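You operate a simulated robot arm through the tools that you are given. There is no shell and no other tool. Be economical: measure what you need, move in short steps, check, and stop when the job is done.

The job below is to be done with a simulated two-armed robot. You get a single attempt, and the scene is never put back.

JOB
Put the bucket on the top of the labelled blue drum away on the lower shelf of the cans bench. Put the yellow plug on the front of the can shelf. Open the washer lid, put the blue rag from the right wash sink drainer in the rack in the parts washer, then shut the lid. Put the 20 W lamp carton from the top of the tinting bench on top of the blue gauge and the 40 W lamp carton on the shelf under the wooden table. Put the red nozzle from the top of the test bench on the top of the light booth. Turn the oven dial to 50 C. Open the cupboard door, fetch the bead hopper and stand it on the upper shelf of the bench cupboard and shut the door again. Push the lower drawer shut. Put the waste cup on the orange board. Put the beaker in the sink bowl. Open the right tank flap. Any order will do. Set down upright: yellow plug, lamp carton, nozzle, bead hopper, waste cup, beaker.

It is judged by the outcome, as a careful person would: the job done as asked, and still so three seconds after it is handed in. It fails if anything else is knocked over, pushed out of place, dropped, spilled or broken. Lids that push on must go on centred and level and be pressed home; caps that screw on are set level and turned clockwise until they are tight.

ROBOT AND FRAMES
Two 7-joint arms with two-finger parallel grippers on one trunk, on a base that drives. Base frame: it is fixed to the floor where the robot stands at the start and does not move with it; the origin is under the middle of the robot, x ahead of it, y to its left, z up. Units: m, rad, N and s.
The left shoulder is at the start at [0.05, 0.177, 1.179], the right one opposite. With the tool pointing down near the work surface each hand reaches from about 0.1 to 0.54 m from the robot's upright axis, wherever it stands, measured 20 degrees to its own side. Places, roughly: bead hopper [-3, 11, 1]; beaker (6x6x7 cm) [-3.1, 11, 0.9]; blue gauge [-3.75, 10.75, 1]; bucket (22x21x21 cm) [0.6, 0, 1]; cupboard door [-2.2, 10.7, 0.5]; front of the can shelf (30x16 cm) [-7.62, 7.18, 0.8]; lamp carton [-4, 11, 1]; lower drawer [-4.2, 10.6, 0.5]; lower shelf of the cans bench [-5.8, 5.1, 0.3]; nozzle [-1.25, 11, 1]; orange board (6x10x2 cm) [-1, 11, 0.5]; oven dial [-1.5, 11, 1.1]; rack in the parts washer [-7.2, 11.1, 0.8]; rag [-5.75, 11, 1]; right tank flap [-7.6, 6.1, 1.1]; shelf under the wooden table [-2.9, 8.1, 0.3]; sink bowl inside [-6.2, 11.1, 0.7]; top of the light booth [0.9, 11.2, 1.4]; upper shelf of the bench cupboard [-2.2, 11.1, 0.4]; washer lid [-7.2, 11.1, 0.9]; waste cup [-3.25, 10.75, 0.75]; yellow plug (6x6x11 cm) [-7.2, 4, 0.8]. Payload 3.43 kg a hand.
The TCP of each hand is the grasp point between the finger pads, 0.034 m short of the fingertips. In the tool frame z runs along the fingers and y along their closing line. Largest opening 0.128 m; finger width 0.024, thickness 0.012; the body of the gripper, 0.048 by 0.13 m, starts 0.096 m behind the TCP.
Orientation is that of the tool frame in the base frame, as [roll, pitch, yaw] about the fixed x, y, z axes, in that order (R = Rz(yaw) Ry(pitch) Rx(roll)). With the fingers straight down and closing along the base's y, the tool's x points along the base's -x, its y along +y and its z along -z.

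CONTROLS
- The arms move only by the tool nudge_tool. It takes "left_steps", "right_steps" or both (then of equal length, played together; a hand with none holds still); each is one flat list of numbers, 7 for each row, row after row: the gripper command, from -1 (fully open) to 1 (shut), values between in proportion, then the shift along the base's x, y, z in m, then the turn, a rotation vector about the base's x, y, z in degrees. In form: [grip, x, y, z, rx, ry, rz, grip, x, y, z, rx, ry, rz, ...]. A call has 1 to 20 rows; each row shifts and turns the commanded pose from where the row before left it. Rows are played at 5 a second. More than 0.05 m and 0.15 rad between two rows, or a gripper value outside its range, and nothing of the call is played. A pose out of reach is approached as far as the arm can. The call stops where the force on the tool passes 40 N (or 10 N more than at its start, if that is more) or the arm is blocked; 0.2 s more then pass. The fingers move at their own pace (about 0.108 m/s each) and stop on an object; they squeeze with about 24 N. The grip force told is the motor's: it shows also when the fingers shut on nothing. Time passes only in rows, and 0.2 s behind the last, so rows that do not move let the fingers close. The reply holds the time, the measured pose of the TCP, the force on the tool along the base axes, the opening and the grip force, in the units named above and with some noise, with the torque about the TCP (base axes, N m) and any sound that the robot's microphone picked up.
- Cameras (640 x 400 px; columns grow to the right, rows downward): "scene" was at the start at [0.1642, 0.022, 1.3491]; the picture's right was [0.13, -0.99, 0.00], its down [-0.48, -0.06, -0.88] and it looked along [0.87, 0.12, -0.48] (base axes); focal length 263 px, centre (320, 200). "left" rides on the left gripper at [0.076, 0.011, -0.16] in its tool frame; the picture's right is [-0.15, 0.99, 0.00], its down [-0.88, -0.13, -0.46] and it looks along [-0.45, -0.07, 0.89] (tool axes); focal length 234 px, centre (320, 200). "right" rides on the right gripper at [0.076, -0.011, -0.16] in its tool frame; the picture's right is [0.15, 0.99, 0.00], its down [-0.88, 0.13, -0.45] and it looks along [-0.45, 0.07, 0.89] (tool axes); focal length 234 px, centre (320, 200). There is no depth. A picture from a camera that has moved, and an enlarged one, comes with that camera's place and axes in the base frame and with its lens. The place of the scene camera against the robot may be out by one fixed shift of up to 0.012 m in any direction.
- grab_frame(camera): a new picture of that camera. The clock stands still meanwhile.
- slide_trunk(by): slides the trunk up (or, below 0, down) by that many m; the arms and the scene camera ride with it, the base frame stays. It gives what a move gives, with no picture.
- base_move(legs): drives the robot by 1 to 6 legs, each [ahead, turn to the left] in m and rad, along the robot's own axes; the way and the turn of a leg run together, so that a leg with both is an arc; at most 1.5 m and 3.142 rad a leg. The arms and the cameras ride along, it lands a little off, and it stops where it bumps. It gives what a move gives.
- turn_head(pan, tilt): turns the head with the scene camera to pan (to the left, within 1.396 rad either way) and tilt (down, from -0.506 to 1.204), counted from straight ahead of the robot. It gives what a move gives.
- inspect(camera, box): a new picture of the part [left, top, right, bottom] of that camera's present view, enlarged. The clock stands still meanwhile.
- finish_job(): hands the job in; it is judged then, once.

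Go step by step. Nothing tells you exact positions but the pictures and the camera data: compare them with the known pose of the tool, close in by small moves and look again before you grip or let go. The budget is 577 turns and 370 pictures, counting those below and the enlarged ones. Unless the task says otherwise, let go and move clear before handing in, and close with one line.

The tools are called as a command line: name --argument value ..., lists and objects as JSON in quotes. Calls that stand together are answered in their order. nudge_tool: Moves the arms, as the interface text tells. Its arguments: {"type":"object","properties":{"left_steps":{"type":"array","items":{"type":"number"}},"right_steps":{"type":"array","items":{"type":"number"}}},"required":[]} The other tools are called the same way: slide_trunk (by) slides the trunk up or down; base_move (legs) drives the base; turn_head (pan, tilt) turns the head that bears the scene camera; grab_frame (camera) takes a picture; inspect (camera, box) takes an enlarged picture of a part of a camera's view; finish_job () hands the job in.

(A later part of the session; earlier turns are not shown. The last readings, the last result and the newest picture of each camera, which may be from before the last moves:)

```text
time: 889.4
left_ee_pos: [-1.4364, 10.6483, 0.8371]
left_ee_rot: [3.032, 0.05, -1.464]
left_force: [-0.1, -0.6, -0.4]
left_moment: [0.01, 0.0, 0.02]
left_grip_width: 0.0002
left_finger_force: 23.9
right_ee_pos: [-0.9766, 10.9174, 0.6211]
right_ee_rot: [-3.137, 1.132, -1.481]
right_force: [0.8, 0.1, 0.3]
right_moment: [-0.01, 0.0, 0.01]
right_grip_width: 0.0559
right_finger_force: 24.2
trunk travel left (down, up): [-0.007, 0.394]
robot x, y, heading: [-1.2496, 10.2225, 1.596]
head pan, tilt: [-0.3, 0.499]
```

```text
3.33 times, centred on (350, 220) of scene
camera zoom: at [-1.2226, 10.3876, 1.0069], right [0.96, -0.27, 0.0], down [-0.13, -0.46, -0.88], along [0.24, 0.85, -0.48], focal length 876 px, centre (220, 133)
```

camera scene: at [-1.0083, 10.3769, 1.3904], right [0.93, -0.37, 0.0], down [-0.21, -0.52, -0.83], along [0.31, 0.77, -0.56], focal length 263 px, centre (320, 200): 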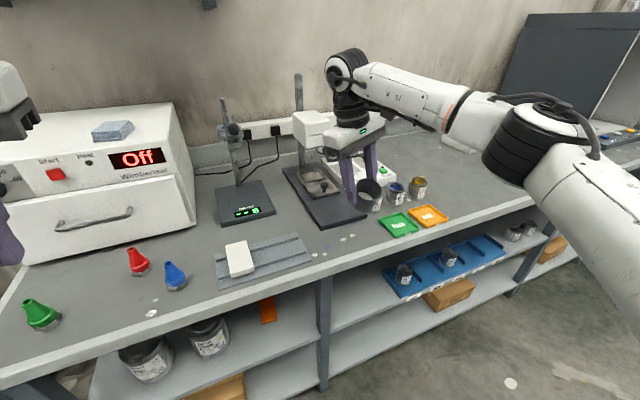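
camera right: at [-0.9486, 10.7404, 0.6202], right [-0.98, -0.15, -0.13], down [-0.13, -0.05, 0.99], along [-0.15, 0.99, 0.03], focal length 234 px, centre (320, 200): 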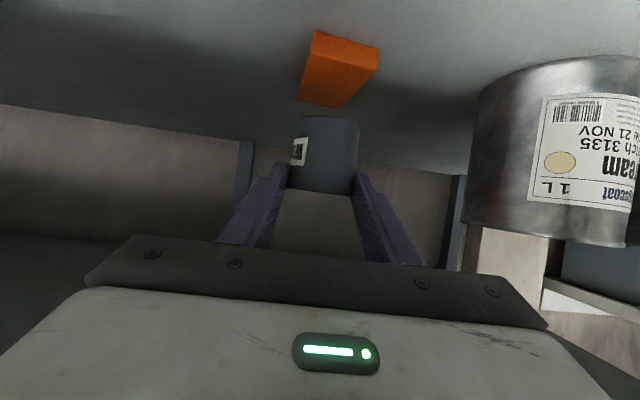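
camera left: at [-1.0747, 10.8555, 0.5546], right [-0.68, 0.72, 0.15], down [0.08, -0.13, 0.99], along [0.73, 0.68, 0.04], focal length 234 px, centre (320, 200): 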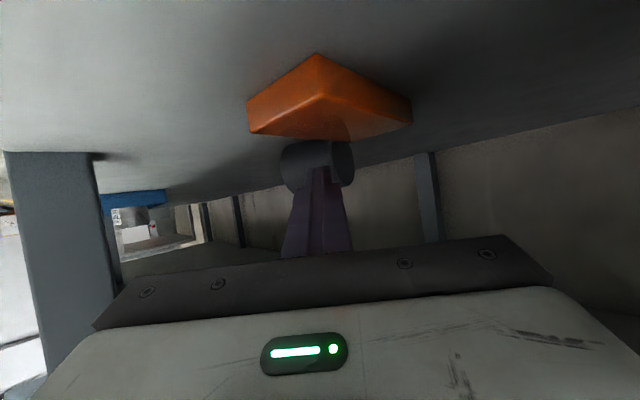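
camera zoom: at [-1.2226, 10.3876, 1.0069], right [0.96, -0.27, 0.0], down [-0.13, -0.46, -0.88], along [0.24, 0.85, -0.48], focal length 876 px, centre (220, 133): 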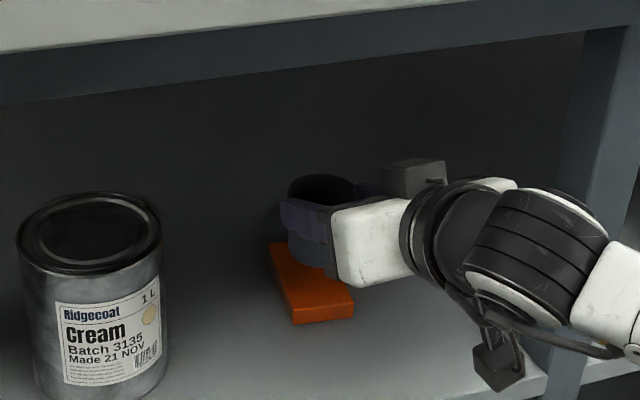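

The cup is over the board. Lowering to contact.

nudge_tool --right_steps '[1, 0, 0, -0.012, 0, 0, 0, 1, 0, 0, -0.008, 0, 0, 0, 1, 0, 0, -0.005, 0, 0, 0, 1, 0, 0, -0.004, 0, 0, 0, 1, 0, 0, -0.004, 0, 0, 0]'

inspect --camera "scene" --box '[280, 160, 420, 280]'

```text
time: 890.6
left_ee_pos: [-1.4357, 10.6472, 0.837]
left_ee_rot: [3.03, 0.05, -1.463]
left_force: [0.1, 0.2, 0.2]
left_moment: [0.01, 0.01, 0.01]
left_grip_width: 0.0001
left_finger_force: 24.0
right_ee_pos: [-0.9752, 10.9166, 0.5888]
right_ee_rot: [-3.138, 1.134, -1.48]
right_force: [0.0, 0.7, 0.9]
right_moment: [-0.04, -0.02, -0.02]
right_grip_width: 0.0557
right_finger_force: 24.0
trunk travel left (down, up): [-0.007, 0.394]
robot x, y, heading: [-1.2488, 10.2183, 1.597]
head pan, tilt: [-0.3, 0.499]
```

```text
3.33 times, centred on (350, 220) of scene
camera zoom: at [-1.2227, 10.3876, 1.0069], right [0.96, -0.27, 0.0], down [-0.13, -0.46, -0.88], along [0.24, 0.85, -0.48], focal length 876 px, centre (220, 133)
```

zoom: 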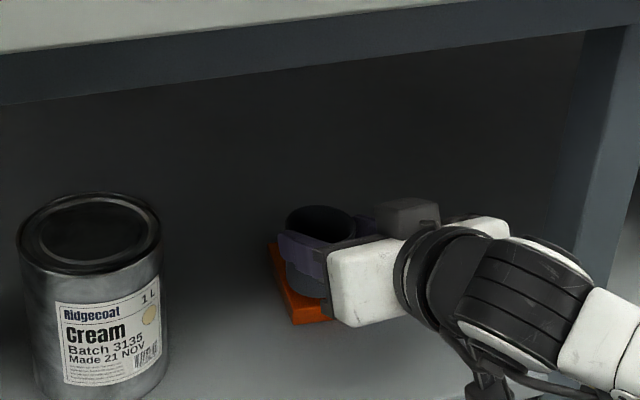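

nudge_tool --right_steps '[1, 0, 0, -0.004, 0, 0, 0, 1, 0, 0, -0.004, 0, 0, 0, 1, 0, 0, -0.003, 0, 0, 0]'

```text
time: 891.4
left_ee_pos: [-1.4356, 10.6481, 0.8372]
left_ee_rot: [3.034, 0.049, -1.462]
left_force: [-1.6, -0.1, 0.2]
left_moment: [-0.03, -0.01, 0.0]
left_grip_width: 0.0
left_finger_force: 24.4
right_ee_pos: [-0.9754, 10.917, 0.5783]
right_ee_rot: [-3.138, 1.132, -1.482]
right_force: [-0.2, 0.6, 0.9]
right_moment: [0.02, 0.0, 0.0]
right_grip_width: 0.0559
right_finger_force: 23.7
trunk travel left (down, up): [-0.007, 0.394]
robot x, y, heading: [-1.2513, 10.2209, 1.599]
head pan, tilt: [-0.3, 0.499]
```

nudge_tool --right_steps '[1, 0, 0, -0.004, 0, 0, 0, 1, 0, 0, -0.004, 0, 0, 0, 1, 0, 0, -0.003, 0, 0, 0]'

grab_frame --camera "right"

```text
time: 892.2
left_ee_pos: [-1.4359, 10.647, 0.8386]
left_ee_rot: [3.034, 0.052, -1.463]
left_force: [0.3, -0.1, -0.5]
left_moment: [0.0, -0.02, -0.02]
left_grip_width: 0.0
left_finger_force: 24.1
right_ee_pos: [-0.9767, 10.9179, 0.5749]
right_ee_rot: [-3.135, 1.15, -1.477]
right_force: [2.4, -0.4, 23.6]
right_moment: [0.65, 0.03, -0.07]
right_grip_width: 0.0558
right_finger_force: 24.2
trunk travel left (down, up): [-0.007, 0.394]
robot x, y, heading: [-1.2496, 10.2198, 1.597]
head pan, tilt: [-0.3, 0.499]
```

```text
80 pictures are left
camera right: at [-0.9485, 10.7415, 0.572], right [-0.98, -0.15, -0.14], down [-0.13, -0.07, 0.99], along [-0.15, 0.99, 0.05], focal length 234 px, centre (320, 200)
```

right: 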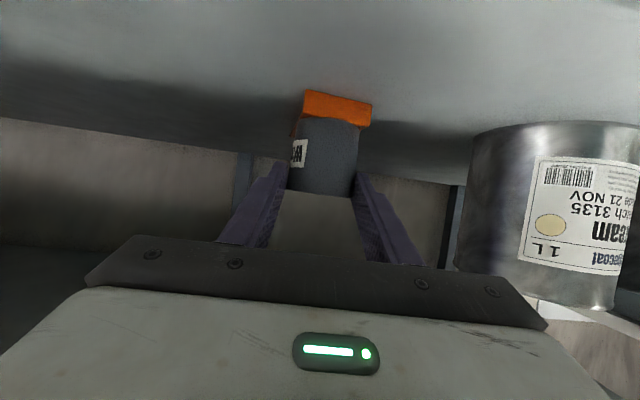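

Cup is on the board. Easing, opening and backing straight out with the base.

nudge_tool --right_steps '[1, 0, 0, 0.003, 0, 0, 0, 0.4, 0, 0, 0, 0, 0, 0, 0, 0, 0, 0, 0, 0, 0, -0.25, 0, 0, 0, 0, 0, 0, -0.25, 0, 0, 0, 0, 0, 0]'

base_move --legs '[[-0.1, 0]]'

inspect --camera "right" --box '[220, 60, 440, 240]'

```text
time: 893.4
left_ee_pos: [-1.4352, 10.6464, 0.8373]
left_ee_rot: [3.031, 0.05, -1.463]
left_force: [0.7, 0.2, -0.7]
left_moment: [0.01, -0.03, 0.03]
left_grip_width: 0.0002
left_finger_force: 24.1
right_ee_pos: [-0.9748, 10.9153, 0.5698]
right_ee_rot: [-3.139, 1.131, -1.481]
right_force: [0.2, 0.6, 0.8]
right_moment: [-0.04, -0.01, 0.04]
right_grip_width: 0.0801
right_finger_force: 0.1
trunk travel left (down, up): [-0.007, 0.394]
robot x, y, heading: [-1.2493, 10.2218, 1.596]
head pan, tilt: [-0.3, 0.499]
```

```text
time: 894.5
left_ee_pos: [-1.4316, 10.5502, 0.8372]
left_ee_rot: [3.033, 0.049, -1.462]
left_force: [0.5, -0.1, 0.1]
left_moment: [0.0, 0.03, 0.03]
left_grip_width: 0.0
left_finger_force: 23.8
right_ee_pos: [-0.9712, 10.8172, 0.5693]
right_ee_rot: [-3.139, 1.132, -1.484]
right_force: [0.2, 0.5, 0.3]
right_moment: [0.0, 0.0, 0.01]
right_grip_width: 0.0801
right_finger_force: 0.1
trunk travel left (down, up): [-0.007, 0.394]
robot x, y, heading: [-1.2492, 10.1212, 1.596]
head pan, tilt: [-0.3, 0.499]
```

```text
2.22 times, centred on (330, 150) of right
camera zoom: at [-0.9449, 10.6408, 0.5686], right [-0.98, -0.15, -0.13], down [-0.13, -0.05, 0.99], along [-0.15, 0.99, 0.03], focal length 520 px, centre (298, 311)
```

zoom: 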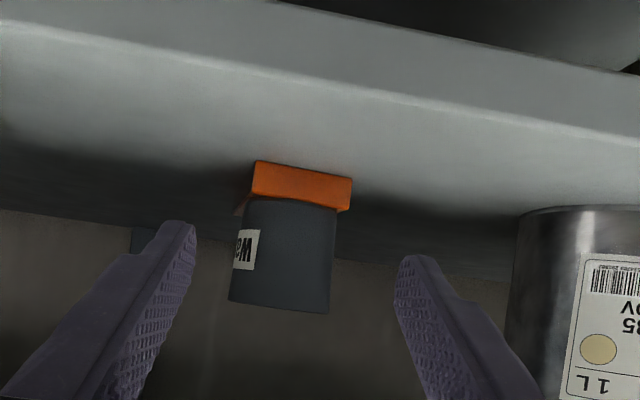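

The cup stands upright on the orange board. I back out, raise the trunk, and prepare the left hand horizontally for the oven dial at about (−1.456, 11.04, 1.106).

base_move --legs '[[-0.25, 0]]'

slide_trunk --by 0.39

nudge_tool --left_steps '[0, 0, 0.02, 0, 8, 0, 0, 0, 0, 0.02, 0, 8, 0, 0, 0, 0, 0.02, 0, 8, 0, 0, 0, 0, 0.02, 0, 8, 0, 0, 0, 0, 0.02, 0, 8, 0, 0, 0, 0, 0.02, -0.02, 8, 0, 0, 0, 0, 0.02, -0.02, 8, 0, 0, 0, 0, 0.02, -0.02, 8, 0, 0, 0, 0, 0.02, -0.02, 8, 0, 0, 0, 0, 0.01, -0.02, 8, 0, 0, 0, 0, 0.01, -0.02, 6, 0, 0]'

turn_head --pan 0.15 --tilt 0.25

grab_frame --camera "scene"

```text
time: 896.4
left_ee_pos: [-1.4253, 10.2999, 0.8361]
left_ee_rot: [3.031, 0.048, -1.466]
left_force: [-0.1, -0.7, 1.2]
left_moment: [0.0, 0.0, 0.01]
left_grip_width: 0.0
left_finger_force: 24.0
right_ee_pos: [-0.9642, 10.5666, 0.569]
right_ee_rot: [-3.138, 1.13, -1.486]
right_force: [-0.3, 0.1, 0.0]
right_moment: [0.02, -0.01, 0.06]
right_grip_width: 0.0801
right_finger_force: 0.0
trunk travel left (down, up): [-0.007, 0.394]
robot x, y, heading: [-1.2356, 9.8697, 1.601]
head pan, tilt: [-0.3, 0.499]
```

```text
time: 900.1
left_ee_pos: [-1.4249, 10.3002, 1.2269]
left_ee_rot: [3.033, 0.049, -1.465]
left_force: [0.0, 0.3, 0.4]
left_moment: [-0.02, -0.05, 0.02]
left_grip_width: 0.0
left_finger_force: 23.6
right_ee_pos: [-0.9632, 10.5676, 0.959]
right_ee_rot: [-3.137, 1.13, -1.483]
right_force: [-0.2, -0.5, 0.2]
right_moment: [0.0, 0.01, -0.01]
right_grip_width: 0.0801
right_finger_force: 0.0
trunk travel left (down, up): [-0.397, 0.004]
robot x, y, heading: [-1.2409, 9.8697, 1.594]
head pan, tilt: [-0.3, 0.499]
```

```text
time: 902.5
left_ee_pos: [-1.3898, 10.4886, 1.1092]
left_ee_rot: [-2.422, 1.409, -0.76]
left_force: [-0.6, 0.0, 0.0]
left_moment: [0.01, -0.02, -0.1]
left_grip_width: 0.064
left_finger_force: 0.1
left hand out of reach, approached as far as the arm can: row 10, 11
right_ee_pos: [-0.9653, 10.5665, 0.9581]
right_ee_rot: [-3.136, 1.131, -1.481]
right_force: [-0.4, 0.1, -0.8]
right_moment: [0.01, -0.01, -0.04]
right_grip_width: 0.08
right_finger_force: 0.0
trunk travel left (down, up): [-0.397, 0.004]
robot x, y, heading: [-1.2402, 9.8729, 1.597]
head pan, tilt: [-0.3, 0.499]
```

```text
time: 903.4
left_ee_pos: [-1.3878, 10.488, 1.1082]
left_ee_rot: [-2.435, 1.411, -0.769]
left_force: [0.0, 0.1, -0.4]
left_moment: [-0.03, 0.0, -0.01]
left_grip_width: 0.0639
left_finger_force: 0.1
right_ee_pos: [-0.9636, 10.566, 0.9594]
right_ee_rot: [-3.139, 1.134, -1.484]
right_force: [0.0, 0.1, -0.8]
right_moment: [0.03, 0.0, 0.03]
right_grip_width: 0.08
right_finger_force: 0.0
trunk travel left (down, up): [-0.397, 0.004]
robot x, y, heading: [-1.2396, 9.8713, 1.593]
head pan, tilt: [0.15, 0.25]
```

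```text
78 pictures are left
camera scene: at [-1.254, 10.0427, 1.42], right [0.98, 0.17, 0.0], down [0.04, -0.24, -0.97], along [-0.17, 0.95, -0.25], focal length 263 px, centre (320, 200)
```

scene: 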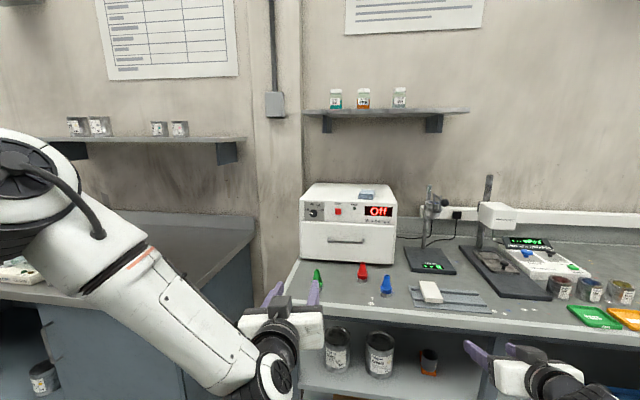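

inspect --camera "scene" --box '[295, 190, 345, 230]'

```text
10.00 times, centred on (320, 210) of scene
camera zoom: at [-1.254, 10.0427, 1.42], right [0.98, 0.17, 0.0], down [0.04, -0.24, -0.97], along [-0.17, 0.95, -0.25], focal length 2627 px, centre (320, 100)
```

zoom: 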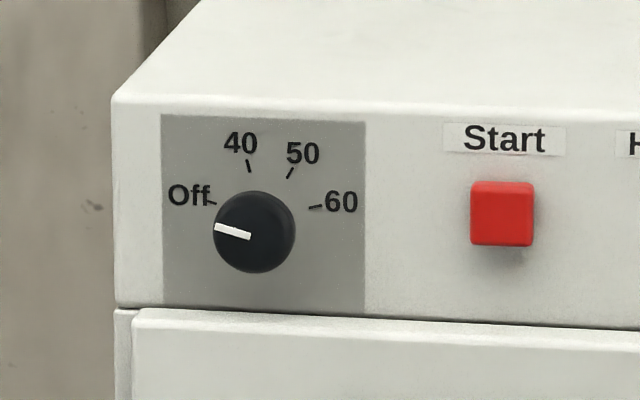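

The pointer is at Off (165°); 50 is at 65°, so a 100° clockwise turn is needed. First I raise the right arm out of the way and pre-roll the left hand −50°.

nudge_tool --right_steps '[1, 0, 0, 0.03, -8, 0, 0, 1, 0, 0, 0.04, -8, 0, 0, 1, 0, 0, 0.04, -8, 0, 0, 1, 0, -0.02, 0.04, -8, 0, 0, 1, 0, -0.02, 0.04, -8, 0, 0, 1, 0, -0.02, 0.03, -8, 0, 0, 1, 0, 0, 0, 0, 0, 0]' --left_steps '[0.2, -0.01, 0.01, 0, 5, -8, -5, 0.2, -0.01, 0.01, 0, 0, -8, 0, 0.2, -0.01, 0.01, 0, 0, -8, 0, 0.2, -0.01, 0.01, 0, 0, -8, 0, 0.2, -0.01, 0.01, 0, 0, -8, 0, 0.2, -0.01, 0.01, 0, 0, -8, 0, 0.2, -0.01, 0, 0, 0, 0, 0]'

grab_frame --camera "scene"

```text
refused: row 1 steps farther than a row can; nothing moved
```

```text
76 pictures are left
camera scene: at [-1.254, 10.0427, 1.42], right [0.98, 0.17, 0.0], down [0.04, -0.24, -0.97], along [-0.17, 0.95, -0.25], focal length 263 px, centre (320, 200)
```

scene: 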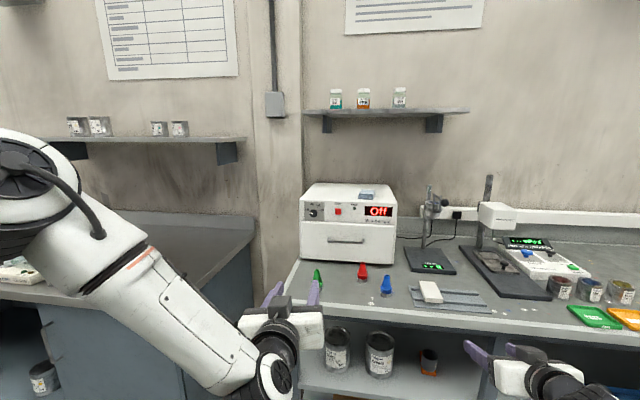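

nudge_tool --right_steps '[1, 0, 0, 0.03, -8, 0, 0, 1, 0, 0, 0.04, -8, 0, 0, 1, 0, 0, 0.04, -8, 0, 0, 1, 0, -0.02, 0.04, -8, 0, 0, 1, 0, -0.02, 0.04, -8, 0, 0, 1, 0, -0.02, 0.03, -8, 0, 0, 1, 0, 0, 0, 0, 0, 0]' --left_steps '[0.2, -0.01, 0.01, 0, 6, 0, -5, 0.2, -0.01, 0.01, 0, 0, -8.2, 0, 0.2, -0.01, 0.01, 0, 0, -8.2, 0, 0.2, -0.01, 0.01, 0, 0, -8.2, 0, 0.2, -0.01, 0.01, 0, 0, -8.2, 0, 0.2, -0.01, 0.01, 0, 0, -8.2, 0, 0.2, -0.01, 0, 0, 0, -8.2, 0]'

```text
time: 905.0
left_ee_pos: [-1.3381, 10.5258, 1.1792]
left_ee_rot: [-1.58, 0.599, -0.012]
left_force: [-0.1, -0.5, -0.2]
left_moment: [0.01, 0.03, 0.0]
left_grip_width: 0.0515
left_finger_force: 0.1
left hand out of reach, approached as far as the arm can: row 1, 2, 3, 4, 5, 6, 7
right_ee_pos: [-0.9626, 10.5055, 1.18]
right_ee_rot: [3.08, 0.293, -1.532]
right_force: [0.4, -0.8, 0.1]
right_moment: [0.02, 0.0, 0.01]
right_grip_width: 0.0
right_finger_force: 24.1
trunk travel left (down, up): [-0.397, 0.004]
robot x, y, heading: [-1.2423, 9.8679, 1.595]
head pan, tilt: [0.15, 0.25]
```

The left hand points at the oven, rolled −56°. Driving closer.

base_move --legs '[[0.3, 0]]'

nudge_tool --left_steps '[0.2, -0.03, 0.01, -0.02, 0, 0, 0, 0.2, -0.03, 0.01, -0.02, 0, 0, 0, 0.2, -0.03, 0.01, -0.02, 0, 0, 0, 0.2, -0.028, 0.01, -0.012, 0, 0, 0]'

grab_frame --camera "left"

```text
time: 907.1
left_ee_pos: [-1.3513, 10.83, 1.1789]
left_ee_rot: [-1.582, 0.601, -0.008]
left_force: [-0.5, 0.7, -0.9]
left_moment: [0.01, -0.01, -0.01]
left_grip_width: 0.0512
left_finger_force: 0.1
right_ee_pos: [-0.9752, 10.8131, 1.1813]
right_ee_rot: [3.078, 0.296, -1.528]
right_force: [-0.1, -0.4, 0.4]
right_moment: [-0.02, 0.0, 0.01]
right_grip_width: 0.0
right_finger_force: 24.6
trunk travel left (down, up): [-0.397, 0.004]
robot x, y, heading: [-1.248, 10.1788, 1.604]
head pan, tilt: [0.15, 0.25]
```

```text
time: 908.1
left_ee_pos: [-1.3627, 10.8575, 1.1756]
left_ee_rot: [-1.599, 0.603, 0.005]
left_force: [0.4, -1.2, -0.3]
left_moment: [0.02, 0.03, 0.0]
left_grip_width: 0.0511
left_finger_force: 0.0
left hand out of reach, approached as far as the arm can: row 1, 2, 3, 4
right_ee_pos: [-0.9755, 10.8114, 1.18]
right_ee_rot: [3.079, 0.295, -1.528]
right_force: [-0.9, -0.5, 0.3]
right_moment: [0.01, 0.02, 0.0]
right_grip_width: 0.0
right_finger_force: 24.0
trunk travel left (down, up): [-0.397, 0.004]
robot x, y, heading: [-1.248, 10.1726, 1.602]
head pan, tilt: [0.15, 0.25]
```

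```text
75 pictures are left
camera left: at [-1.3044, 10.6982, 1.1276], right [-0.68, -0.03, -0.73], down [-0.64, -0.45, 0.62], along [-0.35, 0.89, 0.29], focal length 234 px, centre (320, 200)
```

left: 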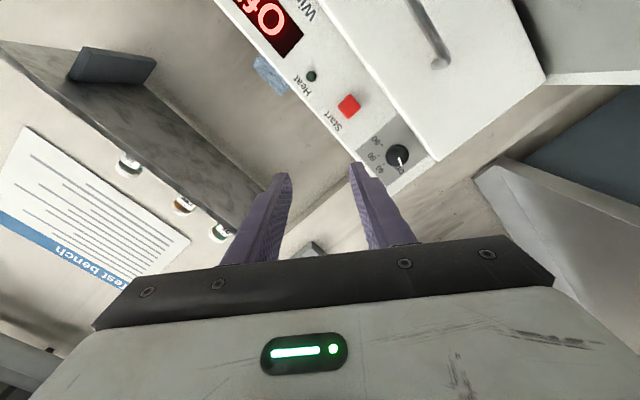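

The arm can't shift sideways in this roll, so I'll move the base left 9 cm and lower the trunk 7 cm instead, keeping the right arm retracted.

nudge_tool --right_steps '[1, 0.02, -0.04, 0.02, 0, 0, 0, 1, 0.02, -0.04, 0.02, 0, 0, 0, 1, 0.02, -0.04, 0.02, 0, 0, 0, 1, 0.02, -0.04, 0.02, 0, 0, 0]'

base_move --legs '[[-0.2, 0], [0, 1.571], [0.095, 0], [0, -1.6], [0.22, 0]]'

slide_trunk --by -0.069

grab_frame --camera "left"

```text
time: 909.1
left_ee_pos: [-1.3618, 10.8555, 1.1767]
left_ee_rot: [-1.597, 0.605, 0.004]
left_force: [0.2, -0.5, 1.6]
left_moment: [0.0, 0.0, -0.03]
left_grip_width: 0.0509
left_finger_force: 0.1
right_ee_pos: [-0.8961, 10.6513, 1.2623]
right_ee_rot: [3.076, 0.299, -1.525]
right_force: [-0.4, 0.3, 0.0]
right_moment: [0.02, -0.02, 0.03]
right_grip_width: 0.0
right_finger_force: 23.9
trunk travel left (down, up): [-0.397, 0.004]
robot x, y, heading: [-1.2523, 10.1742, 1.606]
head pan, tilt: [0.15, 0.25]
```

```text
time: 920.4
left_ee_pos: [-1.4214, 10.8734, 1.1762]
left_ee_rot: [-1.599, 0.604, -0.037]
left_force: [-0.2, -0.2, -0.2]
left_moment: [0.01, -0.03, 0.0]
left_grip_width: 0.0512
left_finger_force: 0.0
right_ee_pos: [-0.9638, 10.6516, 1.2616]
right_ee_rot: [3.078, 0.296, -1.567]
right_force: [0.0, 0.3, 0.0]
right_moment: [-0.04, 0.03, -0.02]
right_grip_width: 0.0
right_finger_force: 23.7
trunk travel left (down, up): [-0.397, 0.004]
robot x, y, heading: [-1.3368, 10.1868, 1.561]
head pan, tilt: [0.15, 0.25]
```

```text
time: 921.5
left_ee_pos: [-1.4198, 10.8718, 1.1075]
left_ee_rot: [-1.599, 0.602, -0.037]
left_force: [-0.6, -0.2, 0.5]
left_moment: [0.01, 0.05, 0.02]
left_grip_width: 0.0513
left_finger_force: 0.1
right_ee_pos: [-0.9631, 10.6501, 1.1935]
right_ee_rot: [3.079, 0.296, -1.566]
right_force: [-0.2, 0.4, 0.2]
right_moment: [-0.02, 0.0, 0.01]
right_grip_width: 0.0
right_finger_force: 24.2
trunk travel left (down, up): [-0.328, 0.073]
robot x, y, heading: [-1.3354, 10.1871, 1.558]
head pan, tilt: [0.15, 0.25]
```

```text
74 pictures are left
camera left: at [-1.3702, 10.7112, 1.059], right [-0.68, 0.0, -0.73], down [-0.66, -0.43, 0.62], along [-0.31, 0.9, 0.29], focal length 234 px, centre (320, 200)
```

left: 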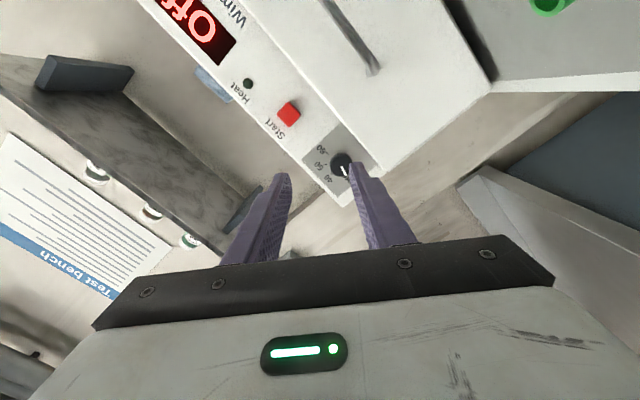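

The dial is at about (−1.458, 11.02, 1.10). A small base turn brings the hand in line; then forward.

base_move --legs '[[0, 0.047], [0.07, 0]]'

grab_frame --camera "left"

```text
time: 923.0
left_ee_pos: [-1.4575, 10.9388, 1.1066]
left_ee_rot: [-1.6, 0.602, 0.013]
left_force: [-0.4, -0.1, -0.1]
left_moment: [0.05, -0.01, 0.01]
left_grip_width: 0.0511
left_finger_force: 0.0
right_ee_pos: [-0.9886, 10.7378, 1.1934]
right_ee_rot: [3.078, 0.295, -1.518]
right_force: [0.7, 0.6, 0.0]
right_moment: [-0.03, 0.03, 0.01]
right_grip_width: 0.0
right_finger_force: 24.0
trunk travel left (down, up): [-0.328, 0.073]
robot x, y, heading: [-1.3383, 10.2582, 1.61]
head pan, tilt: [0.15, 0.25]
```

```text
73 pictures are left
camera left: at [-1.3982, 10.7798, 1.0584], right [-0.68, -0.04, -0.73], down [-0.64, -0.46, 0.62], along [-0.36, 0.89, 0.29], focal length 234 px, centre (320, 200)
```

left: 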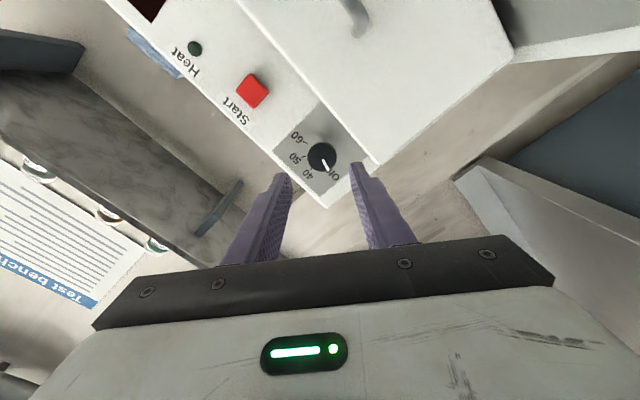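

Centred on the knob. Forward 4 cm, then grip and rotate 100° clockwise in two stages.

base_move --legs '[[0.04, 0]]'

nudge_tool --left_steps '[0.5, 0, 0, 0, 0, 0, 0, 1, 0, 0, 0, 0, 0, 0, 1, 0, 0, 0, 0, 0, 0]'

grab_frame --camera "left"

```text
time: 923.8
left_ee_pos: [-1.4581, 10.9783, 1.1069]
left_ee_rot: [-1.601, 0.604, 0.011]
left_force: [0.2, 0.8, -0.8]
left_moment: [0.06, -0.03, 0.0]
left_grip_width: 0.0512
left_finger_force: 0.1
right_ee_pos: [-0.9907, 10.7784, 1.1938]
right_ee_rot: [3.078, 0.296, -1.519]
right_force: [0.1, 0.7, -0.2]
right_moment: [-0.02, 0.04, 0.01]
right_grip_width: 0.0
right_finger_force: 23.9
trunk travel left (down, up): [-0.328, 0.073]
robot x, y, heading: [-1.3382, 10.2975, 1.61]
head pan, tilt: [0.15, 0.25]
```

```text
time: 924.6
left_ee_pos: [-1.4581, 10.979, 1.1071]
left_ee_rot: [-1.599, 0.604, 0.011]
left_force: [-0.4, -0.4, 0.4]
left_moment: [0.01, -0.01, 0.03]
left_grip_width: 0.0001
left_finger_force: 24.0
right_ee_pos: [-0.9902, 10.7783, 1.1922]
right_ee_rot: [3.078, 0.296, -1.519]
right_force: [-0.3, -0.1, 0.2]
right_moment: [-0.02, 0.01, 0.02]
right_grip_width: 0.0
right_finger_force: 24.1
trunk travel left (down, up): [-0.328, 0.073]
robot x, y, heading: [-1.3416, 10.2929, 1.611]
head pan, tilt: [0.15, 0.25]
```

```text
72 pictures are left
camera left: at [-1.3998, 10.8193, 1.0588], right [-0.68, -0.04, -0.73], down [-0.64, -0.46, 0.62], along [-0.36, 0.89, 0.29], focal length 234 px, centre (320, 200)
```

left: 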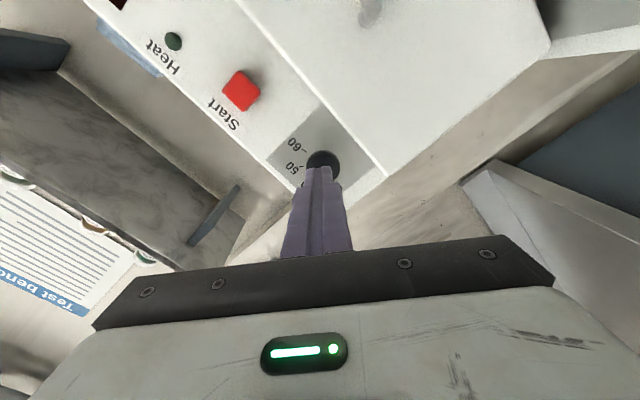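

nudge_tool --left_steps '[0.2, 0, 0, 0, 0, 0, 0, 0.2, 0, 0, 0, 0, 0, 0]'

base_move --legs '[[0.025, 0]]'

nudge_tool --left_steps '[0.5, 0.002, 0, -0.003, 0, 0, 0, 1, 0, 0, 0, 0, 0, 0, 1, 0, 0, 0, 0, 0, 0]'

```text
time: 925.2
left_ee_pos: [-1.4581, 10.9791, 1.1081]
left_ee_rot: [-1.601, 0.603, 0.013]
left_force: [-0.2, -0.4, 0.2]
left_moment: [0.0, 0.01, -0.01]
left_grip_width: 0.051
left_finger_force: 0.1
right_ee_pos: [-0.9905, 10.7766, 1.1936]
right_ee_rot: [3.079, 0.297, -1.52]
right_force: [-0.5, 0.1, 1.0]
right_moment: [-0.02, 0.0, -0.04]
right_grip_width: 0.0
right_finger_force: 23.9
trunk travel left (down, up): [-0.328, 0.073]
robot x, y, heading: [-1.3407, 10.2988, 1.608]
head pan, tilt: [0.15, 0.25]
```

```text
time: 926.0
left_ee_pos: [-1.4602, 11.0047, 1.1065]
left_ee_rot: [-1.599, 0.605, 0.012]
left_force: [0.2, -0.1, -1.2]
left_moment: [0.05, -0.02, -0.01]
left_grip_width: 0.0512
left_finger_force: 0.1
right_ee_pos: [-0.9911, 10.8018, 1.192]
right_ee_rot: [3.079, 0.296, -1.519]
right_force: [-0.7, 0.3, -0.4]
right_moment: [-0.02, 0.0, -0.03]
right_grip_width: 0.0
right_finger_force: 24.2
trunk travel left (down, up): [-0.328, 0.073]
robot x, y, heading: [-1.3455, 10.32, 1.609]
head pan, tilt: [0.15, 0.25]
```

```text
time: 926.8
left_ee_pos: [-1.4598, 11.0026, 1.104]
left_ee_rot: [-1.6, 0.602, 0.013]
left_force: [-7.9, -4.1, -4.7]
left_moment: [0.03, 0.12, 0.58]
left_grip_width: 0.0301
left_finger_force: 45.2
right_ee_pos: [-0.9927, 10.8023, 1.194]
right_ee_rot: [3.079, 0.295, -1.517]
right_force: [0.1, 0.5, 0.4]
right_moment: [0.02, 0.01, 0.05]
right_grip_width: 0.0001
right_finger_force: 23.7
trunk travel left (down, up): [-0.328, 0.073]
robot x, y, heading: [-1.3414, 10.3207, 1.608]
head pan, tilt: [0.15, 0.25]
```

Knob gripped (3 cm). Rotating clockwise.

nudge_tool --left_steps '[1, 0, 0, 0, 0, 8, 0, 1, 0, 0, 0, 0, 8, 0, 1, 0, 0, 0, 0, 8, 0, 1, 0, 0, 0, 0, 8, 0, 1, 0, 0, 0, 0, 8, 0, 1, 0, 0, 0, 0, 8, 0]'

nudge_tool --left_steps '[1, 0, 0, 0, 0, 8, 0, 1, 0, 0, 0, 0, 8, 0, 1, 0, 0, 0, 0, 8, 0, 1, 0, 0, 0, 0, 8, 0, 1, 0, 0, 0, 0, 8, 0, 1, 0, 0, 0, 0, 8, 0, 1, 0, 0, 0, 0, 4, 0]'

```text
time: 928.2
left_ee_pos: [-1.4603, 11.002, 1.1028]
left_ee_rot: [-1.609, 1.439, 0.009]
left_force: [-16.3, -12.1, -13.4]
left_moment: [-0.18, -0.08, 0.33]
left_grip_width: 0.0298
left_finger_force: 44.4
right_ee_pos: [-0.9939, 10.8013, 1.1955]
right_ee_rot: [3.08, 0.297, -1.518]
right_force: [-0.3, 0.0, -0.2]
right_moment: [0.02, -0.01, 0.0]
right_grip_width: 0.0
right_finger_force: 24.3
trunk travel left (down, up): [-0.328, 0.073]
robot x, y, heading: [-1.3418, 10.3204, 1.608]
head pan, tilt: [0.15, 0.25]
```

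```text
time: 929.3
left_ee_pos: [-1.4619, 11.0024, 1.1028]
left_ee_rot: [1.566, 1.156, -3.082]
left_force: [-6.9, -3.2, -0.8]
left_moment: [-0.43, -0.02, 0.52]
left_grip_width: 0.0301
left_finger_force: 44.6
left hand out of reach, approached as far as the arm can: row 2, 4
right_ee_pos: [-0.9913, 10.8017, 1.1929]
right_ee_rot: [3.077, 0.297, -1.519]
right_force: [-1.1, 0.2, 0.3]
right_moment: [0.03, 0.03, 0.0]
right_grip_width: 0.0
right_finger_force: 23.7
trunk travel left (down, up): [-0.328, 0.073]
robot x, y, heading: [-1.3422, 10.3195, 1.612]
head pan, tilt: [0.15, 0.25]
stopped in row 5 (left hand): the force on the tool passed its limit at 41 N (the readings are from after the stop); the commanded pose is now the measured one
```

About 79° done before the arm hit its limit. I'll release, back 3 cm, unroll, and take a second bite for the remaining ~21°.

nudge_tool --left_steps '[0.5, 0, 0, 0, 0, 0, 0, 0.2, 0, 0, 0, 0, 0, 0]'

base_move --legs '[[-0.04, 0]]'

nudge_tool --left_steps '[0.2, 0, 0, 0, 0, -8, 0, 0.2, 0, 0, 0, 0, -8, 0, 0.2, 0, 0, 0, 0, -8, 0, 0.2, 0, 0, 0, 0, -8, 0, 0.2, 0, 0, 0, 0, -8, 0, 0.2, 0, 0, 0, 0, -8, 0]'

grab_frame --camera "left"

```text
time: 929.9
left_ee_pos: [-1.456, 11.0023, 1.1041]
left_ee_rot: [1.56, 1.157, -3.098]
left_force: [0.3, 0.0, -0.3]
left_moment: [0.01, -0.03, -0.02]
left_grip_width: 0.0514
left_finger_force: 0.1
right_ee_pos: [-0.9916, 10.8017, 1.1948]
right_ee_rot: [3.077, 0.297, -1.519]
right_force: [0.2, 0.0, -0.5]
right_moment: [0.02, -0.01, -0.01]
right_grip_width: 0.0
right_finger_force: 24.0
trunk travel left (down, up): [-0.328, 0.073]
robot x, y, heading: [-1.3425, 10.3235, 1.614]
head pan, tilt: [0.15, 0.25]
```

```text
time: 930.8
left_ee_pos: [-1.4557, 10.9608, 1.1027]
left_ee_rot: [1.56, 1.156, -3.095]
left_force: [-0.4, -0.8, 0.7]
left_moment: [-0.03, -0.02, 0.02]
left_grip_width: 0.0512
left_finger_force: 0.1
right_ee_pos: [-0.9919, 10.7617, 1.1939]
right_ee_rot: [3.08, 0.296, -1.519]
right_force: [0.0, -0.1, -0.3]
right_moment: [0.01, 0.0, -0.02]
right_grip_width: 0.0
right_finger_force: 24.4
trunk travel left (down, up): [-0.328, 0.073]
robot x, y, heading: [-1.3415, 10.2764, 1.611]
head pan, tilt: [0.15, 0.25]
```

```text
time: 932.1
left_ee_pos: [-1.4562, 10.9615, 1.1024]
left_ee_rot: [-1.664, 1.145, -0.047]
left_force: [0.0, 0.0, 0.0]
left_moment: [0.01, -0.02, 0.02]
left_grip_width: 0.0514
left_finger_force: 0.2
right_ee_pos: [-0.9906, 10.7629, 1.1923]
right_ee_rot: [3.076, 0.296, -1.518]
right_force: [1.0, -0.7, 0.1]
right_moment: [-0.01, 0.01, -0.01]
right_grip_width: 0.0004
right_finger_force: 23.7
trunk travel left (down, up): [-0.328, 0.073]
robot x, y, heading: [-1.3416, 10.2811, 1.612]
head pan, tilt: [0.15, 0.25]
```

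```text
71 pictures are left
camera left: at [-1.4303, 10.8001, 1.0357], right [-0.96, -0.05, -0.27], down [-0.23, -0.43, 0.87], along [-0.16, 0.9, 0.4], focal length 234 px, centre (320, 200)
```

left: 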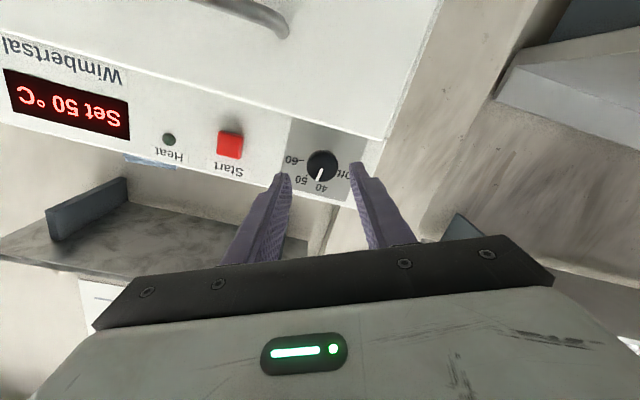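

The display already shows "Set 50 °C", but the pointer is only just past midway. I'll turn it the remaining ~20° to sit on the 50 mark.

base_move --legs '[[0.042, 0]]'

nudge_tool --left_steps '[0.5, -0.002, 0, 0, 0, 0, 0, 1, 0, 0, 0, 0, 0, 0, 1, 0, 0, 0, 0, 0, 0, 1, 0, 0, 0, 0, 7, 0, 1, 0, 0, 0, 0, 7, 0, 1, 0, 0, 0, 0, 6, 0, 1, 0, 0, 0, 0, 0, 0]'

nudge_tool --left_steps '[0.5, 0, 0, 0, 0, 0, 0, 0.1, 0, 0, 0, 0, 0, 0]'

base_move --legs '[[-0.06, 0]]'

inspect --camera "left" --box '[240, 90, 400, 230]'

```text
time: 933.0
left_ee_pos: [-1.4594, 11.0043, 1.1022]
left_ee_rot: [-1.667, 1.148, -0.047]
left_force: [-0.3, 0.6, 0.0]
left_moment: [0.02, -0.03, -0.02]
left_grip_width: 0.0512
left_finger_force: 0.0
right_ee_pos: [-0.9921, 10.8052, 1.1937]
right_ee_rot: [3.078, 0.295, -1.516]
right_force: [0.0, 0.0, 0.4]
right_moment: [-0.05, -0.02, -0.01]
right_grip_width: 0.0001
right_finger_force: 24.1
trunk travel left (down, up): [-0.328, 0.073]
robot x, y, heading: [-1.3433, 10.3214, 1.61]
head pan, tilt: [0.15, 0.25]
```

```text
time: 934.6
left_ee_pos: [-1.4607, 11.0028, 1.1032]
left_ee_rot: [-1.885, 1.497, -0.262]
left_force: [-0.1, -1.8, -0.6]
left_moment: [-0.3, 0.01, -0.11]
left_grip_width: 0.0304
left_finger_force: 45.2
right_ee_pos: [-0.9933, 10.8048, 1.1938]
right_ee_rot: [3.076, 0.297, -1.517]
right_force: [-0.8, 0.7, -0.2]
right_moment: [0.0, 0.0, 0.0]
right_grip_width: 0.0
right_finger_force: 24.2
trunk travel left (down, up): [-0.328, 0.073]
robot x, y, heading: [-1.3383, 10.324, 1.609]
head pan, tilt: [0.15, 0.25]
```

```text
time: 935.2
left_ee_pos: [-1.4602, 11.0014, 1.1035]
left_ee_rot: [-1.859, 1.494, -0.235]
left_force: [-0.1, -0.5, 0.6]
left_moment: [0.01, -0.01, -0.03]
left_grip_width: 0.0576
left_finger_force: 0.0
right_ee_pos: [-0.9922, 10.8036, 1.194]
right_ee_rot: [3.079, 0.295, -1.515]
right_force: [0.7, 0.7, -0.6]
right_moment: [0.03, 0.01, 0.02]
right_grip_width: 0.0
right_finger_force: 24.2
trunk travel left (down, up): [-0.328, 0.073]
robot x, y, heading: [-1.3403, 10.3197, 1.613]
head pan, tilt: [0.15, 0.25]
```

```text
time: 936.2
left_ee_pos: [-1.4593, 10.9427, 1.104]
left_ee_rot: [-1.856, 1.495, -0.233]
left_force: [-0.5, 0.3, 0.3]
left_moment: [-0.05, 0.02, 0.04]
left_grip_width: 0.0576
left_finger_force: 0.1
right_ee_pos: [-0.991, 10.7442, 1.1936]
right_ee_rot: [3.078, 0.297, -1.518]
right_force: [0.7, -0.5, -0.3]
right_moment: [0.05, 0.04, -0.03]
right_grip_width: 0.0
right_finger_force: 24.1
trunk travel left (down, up): [-0.328, 0.073]
robot x, y, heading: [-1.3405, 10.2632, 1.615]
head pan, tilt: [0.15, 0.25]
```

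```text
2.86 times, centred on (320, 160) of left
camera zoom: at [-1.4574, 10.7823, 1.0312], right [-1.0, -0.05, 0.07], down [0.09, -0.43, 0.9], along [-0.01, 0.9, 0.44], focal length 669 px, centre (320, 314)
```

zoom: 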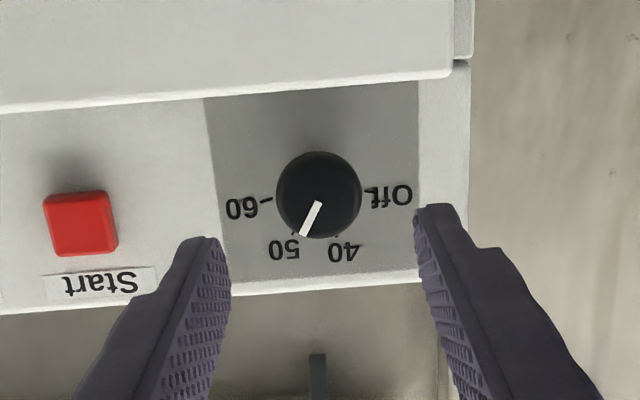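

The pointer sits exactly on 50. Next the red nozzle: I back off, fold the left arm, and open the right hand.

base_move --legs '[[-0.3, 0]]'

nudge_tool --left_steps '[1, 0, -0.01, 0.01, -8, 0, 0, 1, 0, -0.01, 0.01, -8, 0, 0, 1, 0, -0.02, 0.01, -8, 0, 0, 1, 0, -0.02, 0.01, -8, 0, 0, 1, 0, -0.02, 0.01, -8, 0, 0, 1, 0, -0.02, 0.01, -8, 0, 0, 1, 0, -0.02, 0.01, -8, 0, 0, 1, 0, -0.02, 0.01, -8, 0, 0, 1, 0, -0.02, 0.01, -8, 0, 0]' --right_steps '[0, -0.03, 0, 0, 0, 0, 0, 0, -0.03, 0, 0, 0, 0, 0, 0, -0.03, 0.01, 0, 0, 0, 0, 0, -0.03, 0.01, 0, 0, 0, 0, 0, -0.03, 0.01, 0, 0, 0, 0, 0, -0.03, 0.01, 0, 0, 0, 0, 0, -0.03, 0.01, 0, 0, 0, 0, 0, -0.03, 0, 0, 0, 0, 0, 0, -0.02, 0, 0, 0, 0, 0]'

base_move --legs '[[0, -0.04], [0.36, 0]]'

grab_frame --camera "right"

```text
time: 938.3
left_ee_pos: [-1.4436, 10.6395, 1.1037]
left_ee_rot: [-1.86, 1.496, -0.242]
left_force: [0.4, -0.8, 0.1]
left_moment: [-0.02, -0.02, 0.01]
left_grip_width: 0.0578
left_finger_force: 0.0
right_ee_pos: [-0.9757, 10.4396, 1.193]
right_ee_rot: [3.077, 0.296, -1.523]
right_force: [-0.1, 0.8, 1.3]
right_moment: [0.03, 0.0, -0.01]
right_grip_width: 0.0002
right_finger_force: 23.5
trunk travel left (down, up): [-0.328, 0.073]
robot x, y, heading: [-1.3256, 9.9597, 1.607]
head pan, tilt: [0.15, 0.25]
```

```text
time: 940.3
left_ee_pos: [-1.4411, 10.4796, 1.1934]
left_ee_rot: [3.116, 0.291, -1.496]
left_force: [-0.5, 0.5, 0.3]
left_moment: [0.03, 0.01, 0.01]
left_grip_width: 0.0
left_finger_force: 23.8
right_ee_pos: [-1.2362, 10.4913, 1.1921]
right_ee_rot: [3.079, 0.296, -1.522]
right_force: [-0.1, 1.3, -0.5]
right_moment: [0.01, -0.01, 0.02]
right_grip_width: 0.0643
right_finger_force: 0.1
trunk travel left (down, up): [-0.328, 0.073]
robot x, y, heading: [-1.3267, 9.9595, 1.608]
head pan, tilt: [0.15, 0.25]
```

```text
time: 943.0
left_ee_pos: [-1.4203, 10.8405, 1.1931]
left_ee_rot: [3.118, 0.294, -1.53]
left_force: [0.6, 0.0, -0.1]
left_moment: [-0.02, -0.03, -0.02]
left_grip_width: 0.0
left_finger_force: 24.3
right_ee_pos: [-1.2164, 10.8448, 1.1935]
right_ee_rot: [3.077, 0.295, -1.558]
right_force: [-0.1, 0.7, 0.8]
right_moment: [0.0, 0.01, 0.01]
right_grip_width: 0.064
right_finger_force: 0.2
trunk travel left (down, up): [-0.328, 0.073]
robot x, y, heading: [-1.3271, 10.3194, 1.568]
head pan, tilt: [0.15, 0.25]
```

```text
69 pictures are left
camera right: at [-1.1926, 10.7245, 1.3235], right [-0.99, -0.17, 0.02], down [-0.11, 0.71, 0.7], along [-0.13, 0.69, -0.71], focal length 234 px, centre (320, 200)
```

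right: 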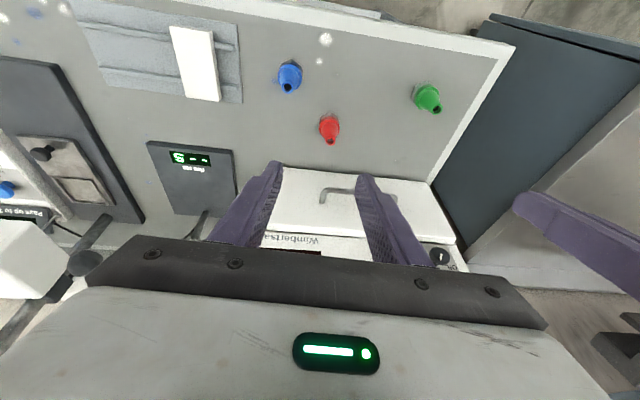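

Red nozzle at (−1.256, 10.932). Moving over it and down.

nudge_tool --right_steps '[0.1, -0.01, 0.02, -0.04, 0, 0, 0, 0.1, -0.01, 0.02, -0.04, 0, 0, 0, 0.1, -0.01, 0.02, -0.04, 0, 0, 0, 0.1, -0.009, 0.02, -0.04, 0, 0, 0]'

grab_frame --camera "right"

```text
time: 944.0
left_ee_pos: [-1.422, 10.8405, 1.1934]
left_ee_rot: [3.118, 0.295, -1.531]
left_force: [-0.4, -0.7, 0.4]
left_moment: [-0.05, -0.01, 0.0]
left_grip_width: 0.0
left_finger_force: 24.3
right_ee_pos: [-1.2547, 10.9257, 1.0321]
right_ee_rot: [3.076, 0.297, -1.559]
right_force: [0.2, 0.1, 0.0]
right_moment: [-0.04, 0.02, -0.03]
right_grip_width: 0.0578
right_finger_force: 0.0
trunk travel left (down, up): [-0.328, 0.073]
robot x, y, heading: [-1.3219, 10.3187, 1.569]
head pan, tilt: [0.15, 0.25]
```

```text
68 pictures are left
camera right: at [-1.2309, 10.8051, 1.162], right [-0.99, -0.17, 0.02], down [-0.11, 0.71, 0.7], along [-0.13, 0.69, -0.71], focal length 234 px, centre (320, 200)
```

right: 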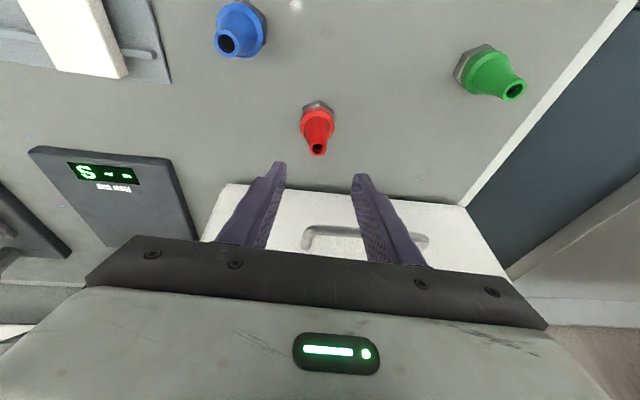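

nudge_tool --right_steps '[0.1, 0, -0.002, -0.04, 0, 0, 0, 0.1, 0, -0.002, -0.04, 0, 0, 0, 0.1, 0, 0, -0.03, 0, 0, 0, 0.5, 0, 0, 0, 0, 0, 0, 1, 0, 0, 0, 0, 0, 0, 1, 0, 0, 0, 0, 0, 0]'

grab_frame --camera "right"

```text
time: 945.4
left_ee_pos: [-1.4211, 10.8413, 1.1939]
left_ee_rot: [3.118, 0.294, -1.531]
left_force: [0.4, -0.4, 0.1]
left_moment: [0.02, -0.02, -0.01]
left_grip_width: 0.0
left_finger_force: 23.7
right_ee_pos: [-1.2559, 10.9196, 0.9252]
right_ee_rot: [3.076, 0.296, -1.56]
right_force: [-0.4, 0.6, -0.5]
right_moment: [-0.02, -0.01, -0.01]
right_grip_width: 0.0415
right_finger_force: 23.8
trunk travel left (down, up): [-0.328, 0.073]
robot x, y, heading: [-1.3272, 10.318, 1.567]
head pan, tilt: [0.15, 0.25]
```

```text
67 pictures are left
camera right: at [-1.2319, 10.7997, 1.0546], right [-0.99, -0.17, 0.02], down [-0.11, 0.71, 0.7], along [-0.13, 0.69, -0.71], focal length 234 px, centre (320, 200)
```

right: 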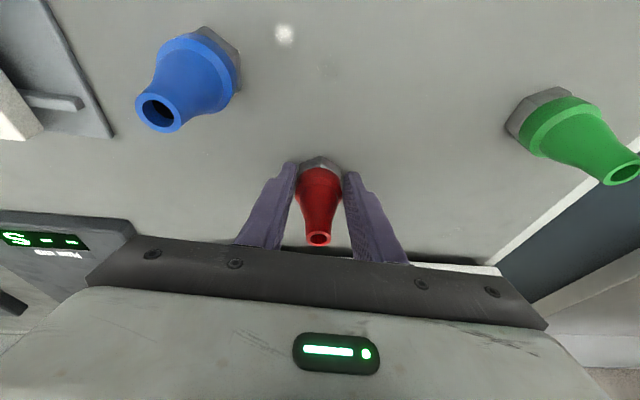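

Nozzle gripped. Lifting and driving to the light booth for a look.

nudge_tool --right_steps '[1, 0, 0, 0.02, 0, 0, 0, 1, 0, 0, 0.04, 0, 0, 0, 1, 0, 0, 0.04, 0, 0, 0, 1, 0, 0, 0.04, 0, 0, 0, 1, 0, 0, 0.04, 0, 0, 0, 1, 0, -0.02, 0.04, 0, 0, 0]'

base_move --legs '[[-0.45, 0], [0, -1.571], [1.1, 0], [1.0, 0], [0, 1.571]]'

turn_head --pan 0 --tilt 0.1

grab_frame --camera "scene"

```text
time: 946.8
left_ee_pos: [-1.4219, 10.8394, 1.1933]
left_ee_rot: [3.117, 0.295, -1.53]
left_force: [0.2, 0.0, -0.3]
left_moment: [0.01, -0.03, -0.02]
left_grip_width: 0.0002
left_finger_force: 23.8
right_ee_pos: [-1.2567, 10.9002, 1.1466]
right_ee_rot: [3.078, 0.297, -1.558]
right_force: [-0.9, -0.8, -1.0]
right_moment: [-0.02, -0.02, 0.0]
right_grip_width: 0.0409
right_finger_force: 24.4
trunk travel left (down, up): [-0.328, 0.073]
robot x, y, heading: [-1.3224, 10.3167, 1.57]
head pan, tilt: [0.15, 0.25]
```

```text
time: 967.0
left_ee_pos: [0.6281, 10.4592, 1.1934]
left_ee_rot: [3.118, 0.294, -1.489]
left_force: [-0.1, 0.0, -0.6]
left_moment: [0.01, -0.02, 0.0]
left_grip_width: 0.0
left_finger_force: 23.9
right_ee_pos: [0.7903, 10.525, 1.1463]
right_ee_rot: [3.079, 0.297, -1.519]
right_force: [-0.7, 0.1, 0.5]
right_moment: [-0.02, -0.03, 0.01]
right_grip_width: 0.0407
right_finger_force: 23.8
trunk travel left (down, up): [-0.328, 0.073]
robot x, y, heading: [0.7437, 9.9395, 1.612]
head pan, tilt: [0.15, 0.25]
```

```text
time: 967.7
left_ee_pos: [0.6288, 10.459, 1.1933]
left_ee_rot: [3.115, 0.296, -1.491]
left_force: [-0.1, -0.1, 0.8]
left_moment: [0.01, -0.02, 0.03]
left_grip_width: 0.0002
left_finger_force: 24.1
right_ee_pos: [0.7912, 10.5249, 1.1452]
right_ee_rot: [3.076, 0.296, -1.519]
right_force: [1.1, 0.1, -0.5]
right_moment: [-0.06, 0.0, -0.02]
right_grip_width: 0.0404
right_finger_force: 24.1
trunk travel left (down, up): [-0.328, 0.073]
robot x, y, heading: [0.7441, 9.9431, 1.614]
head pan, tilt: [0.0, 0.099]
```

```text
66 pictures are left
camera scene: at [0.7421, 10.1112, 1.3649], right [1.0, 0.04, 0.0], down [0.0, -0.1, -0.99], along [-0.04, 0.99, -0.1], focal length 263 px, centre (320, 200)
```

scene: 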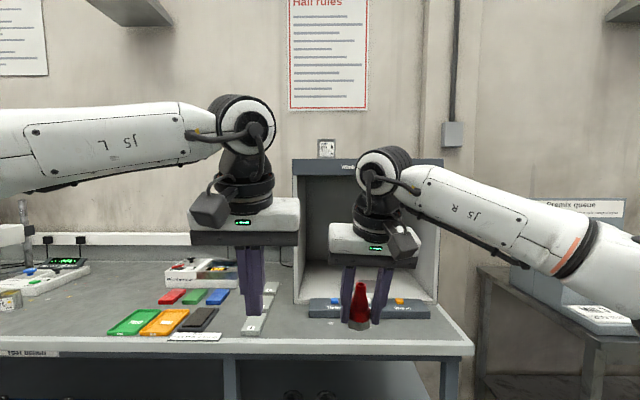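

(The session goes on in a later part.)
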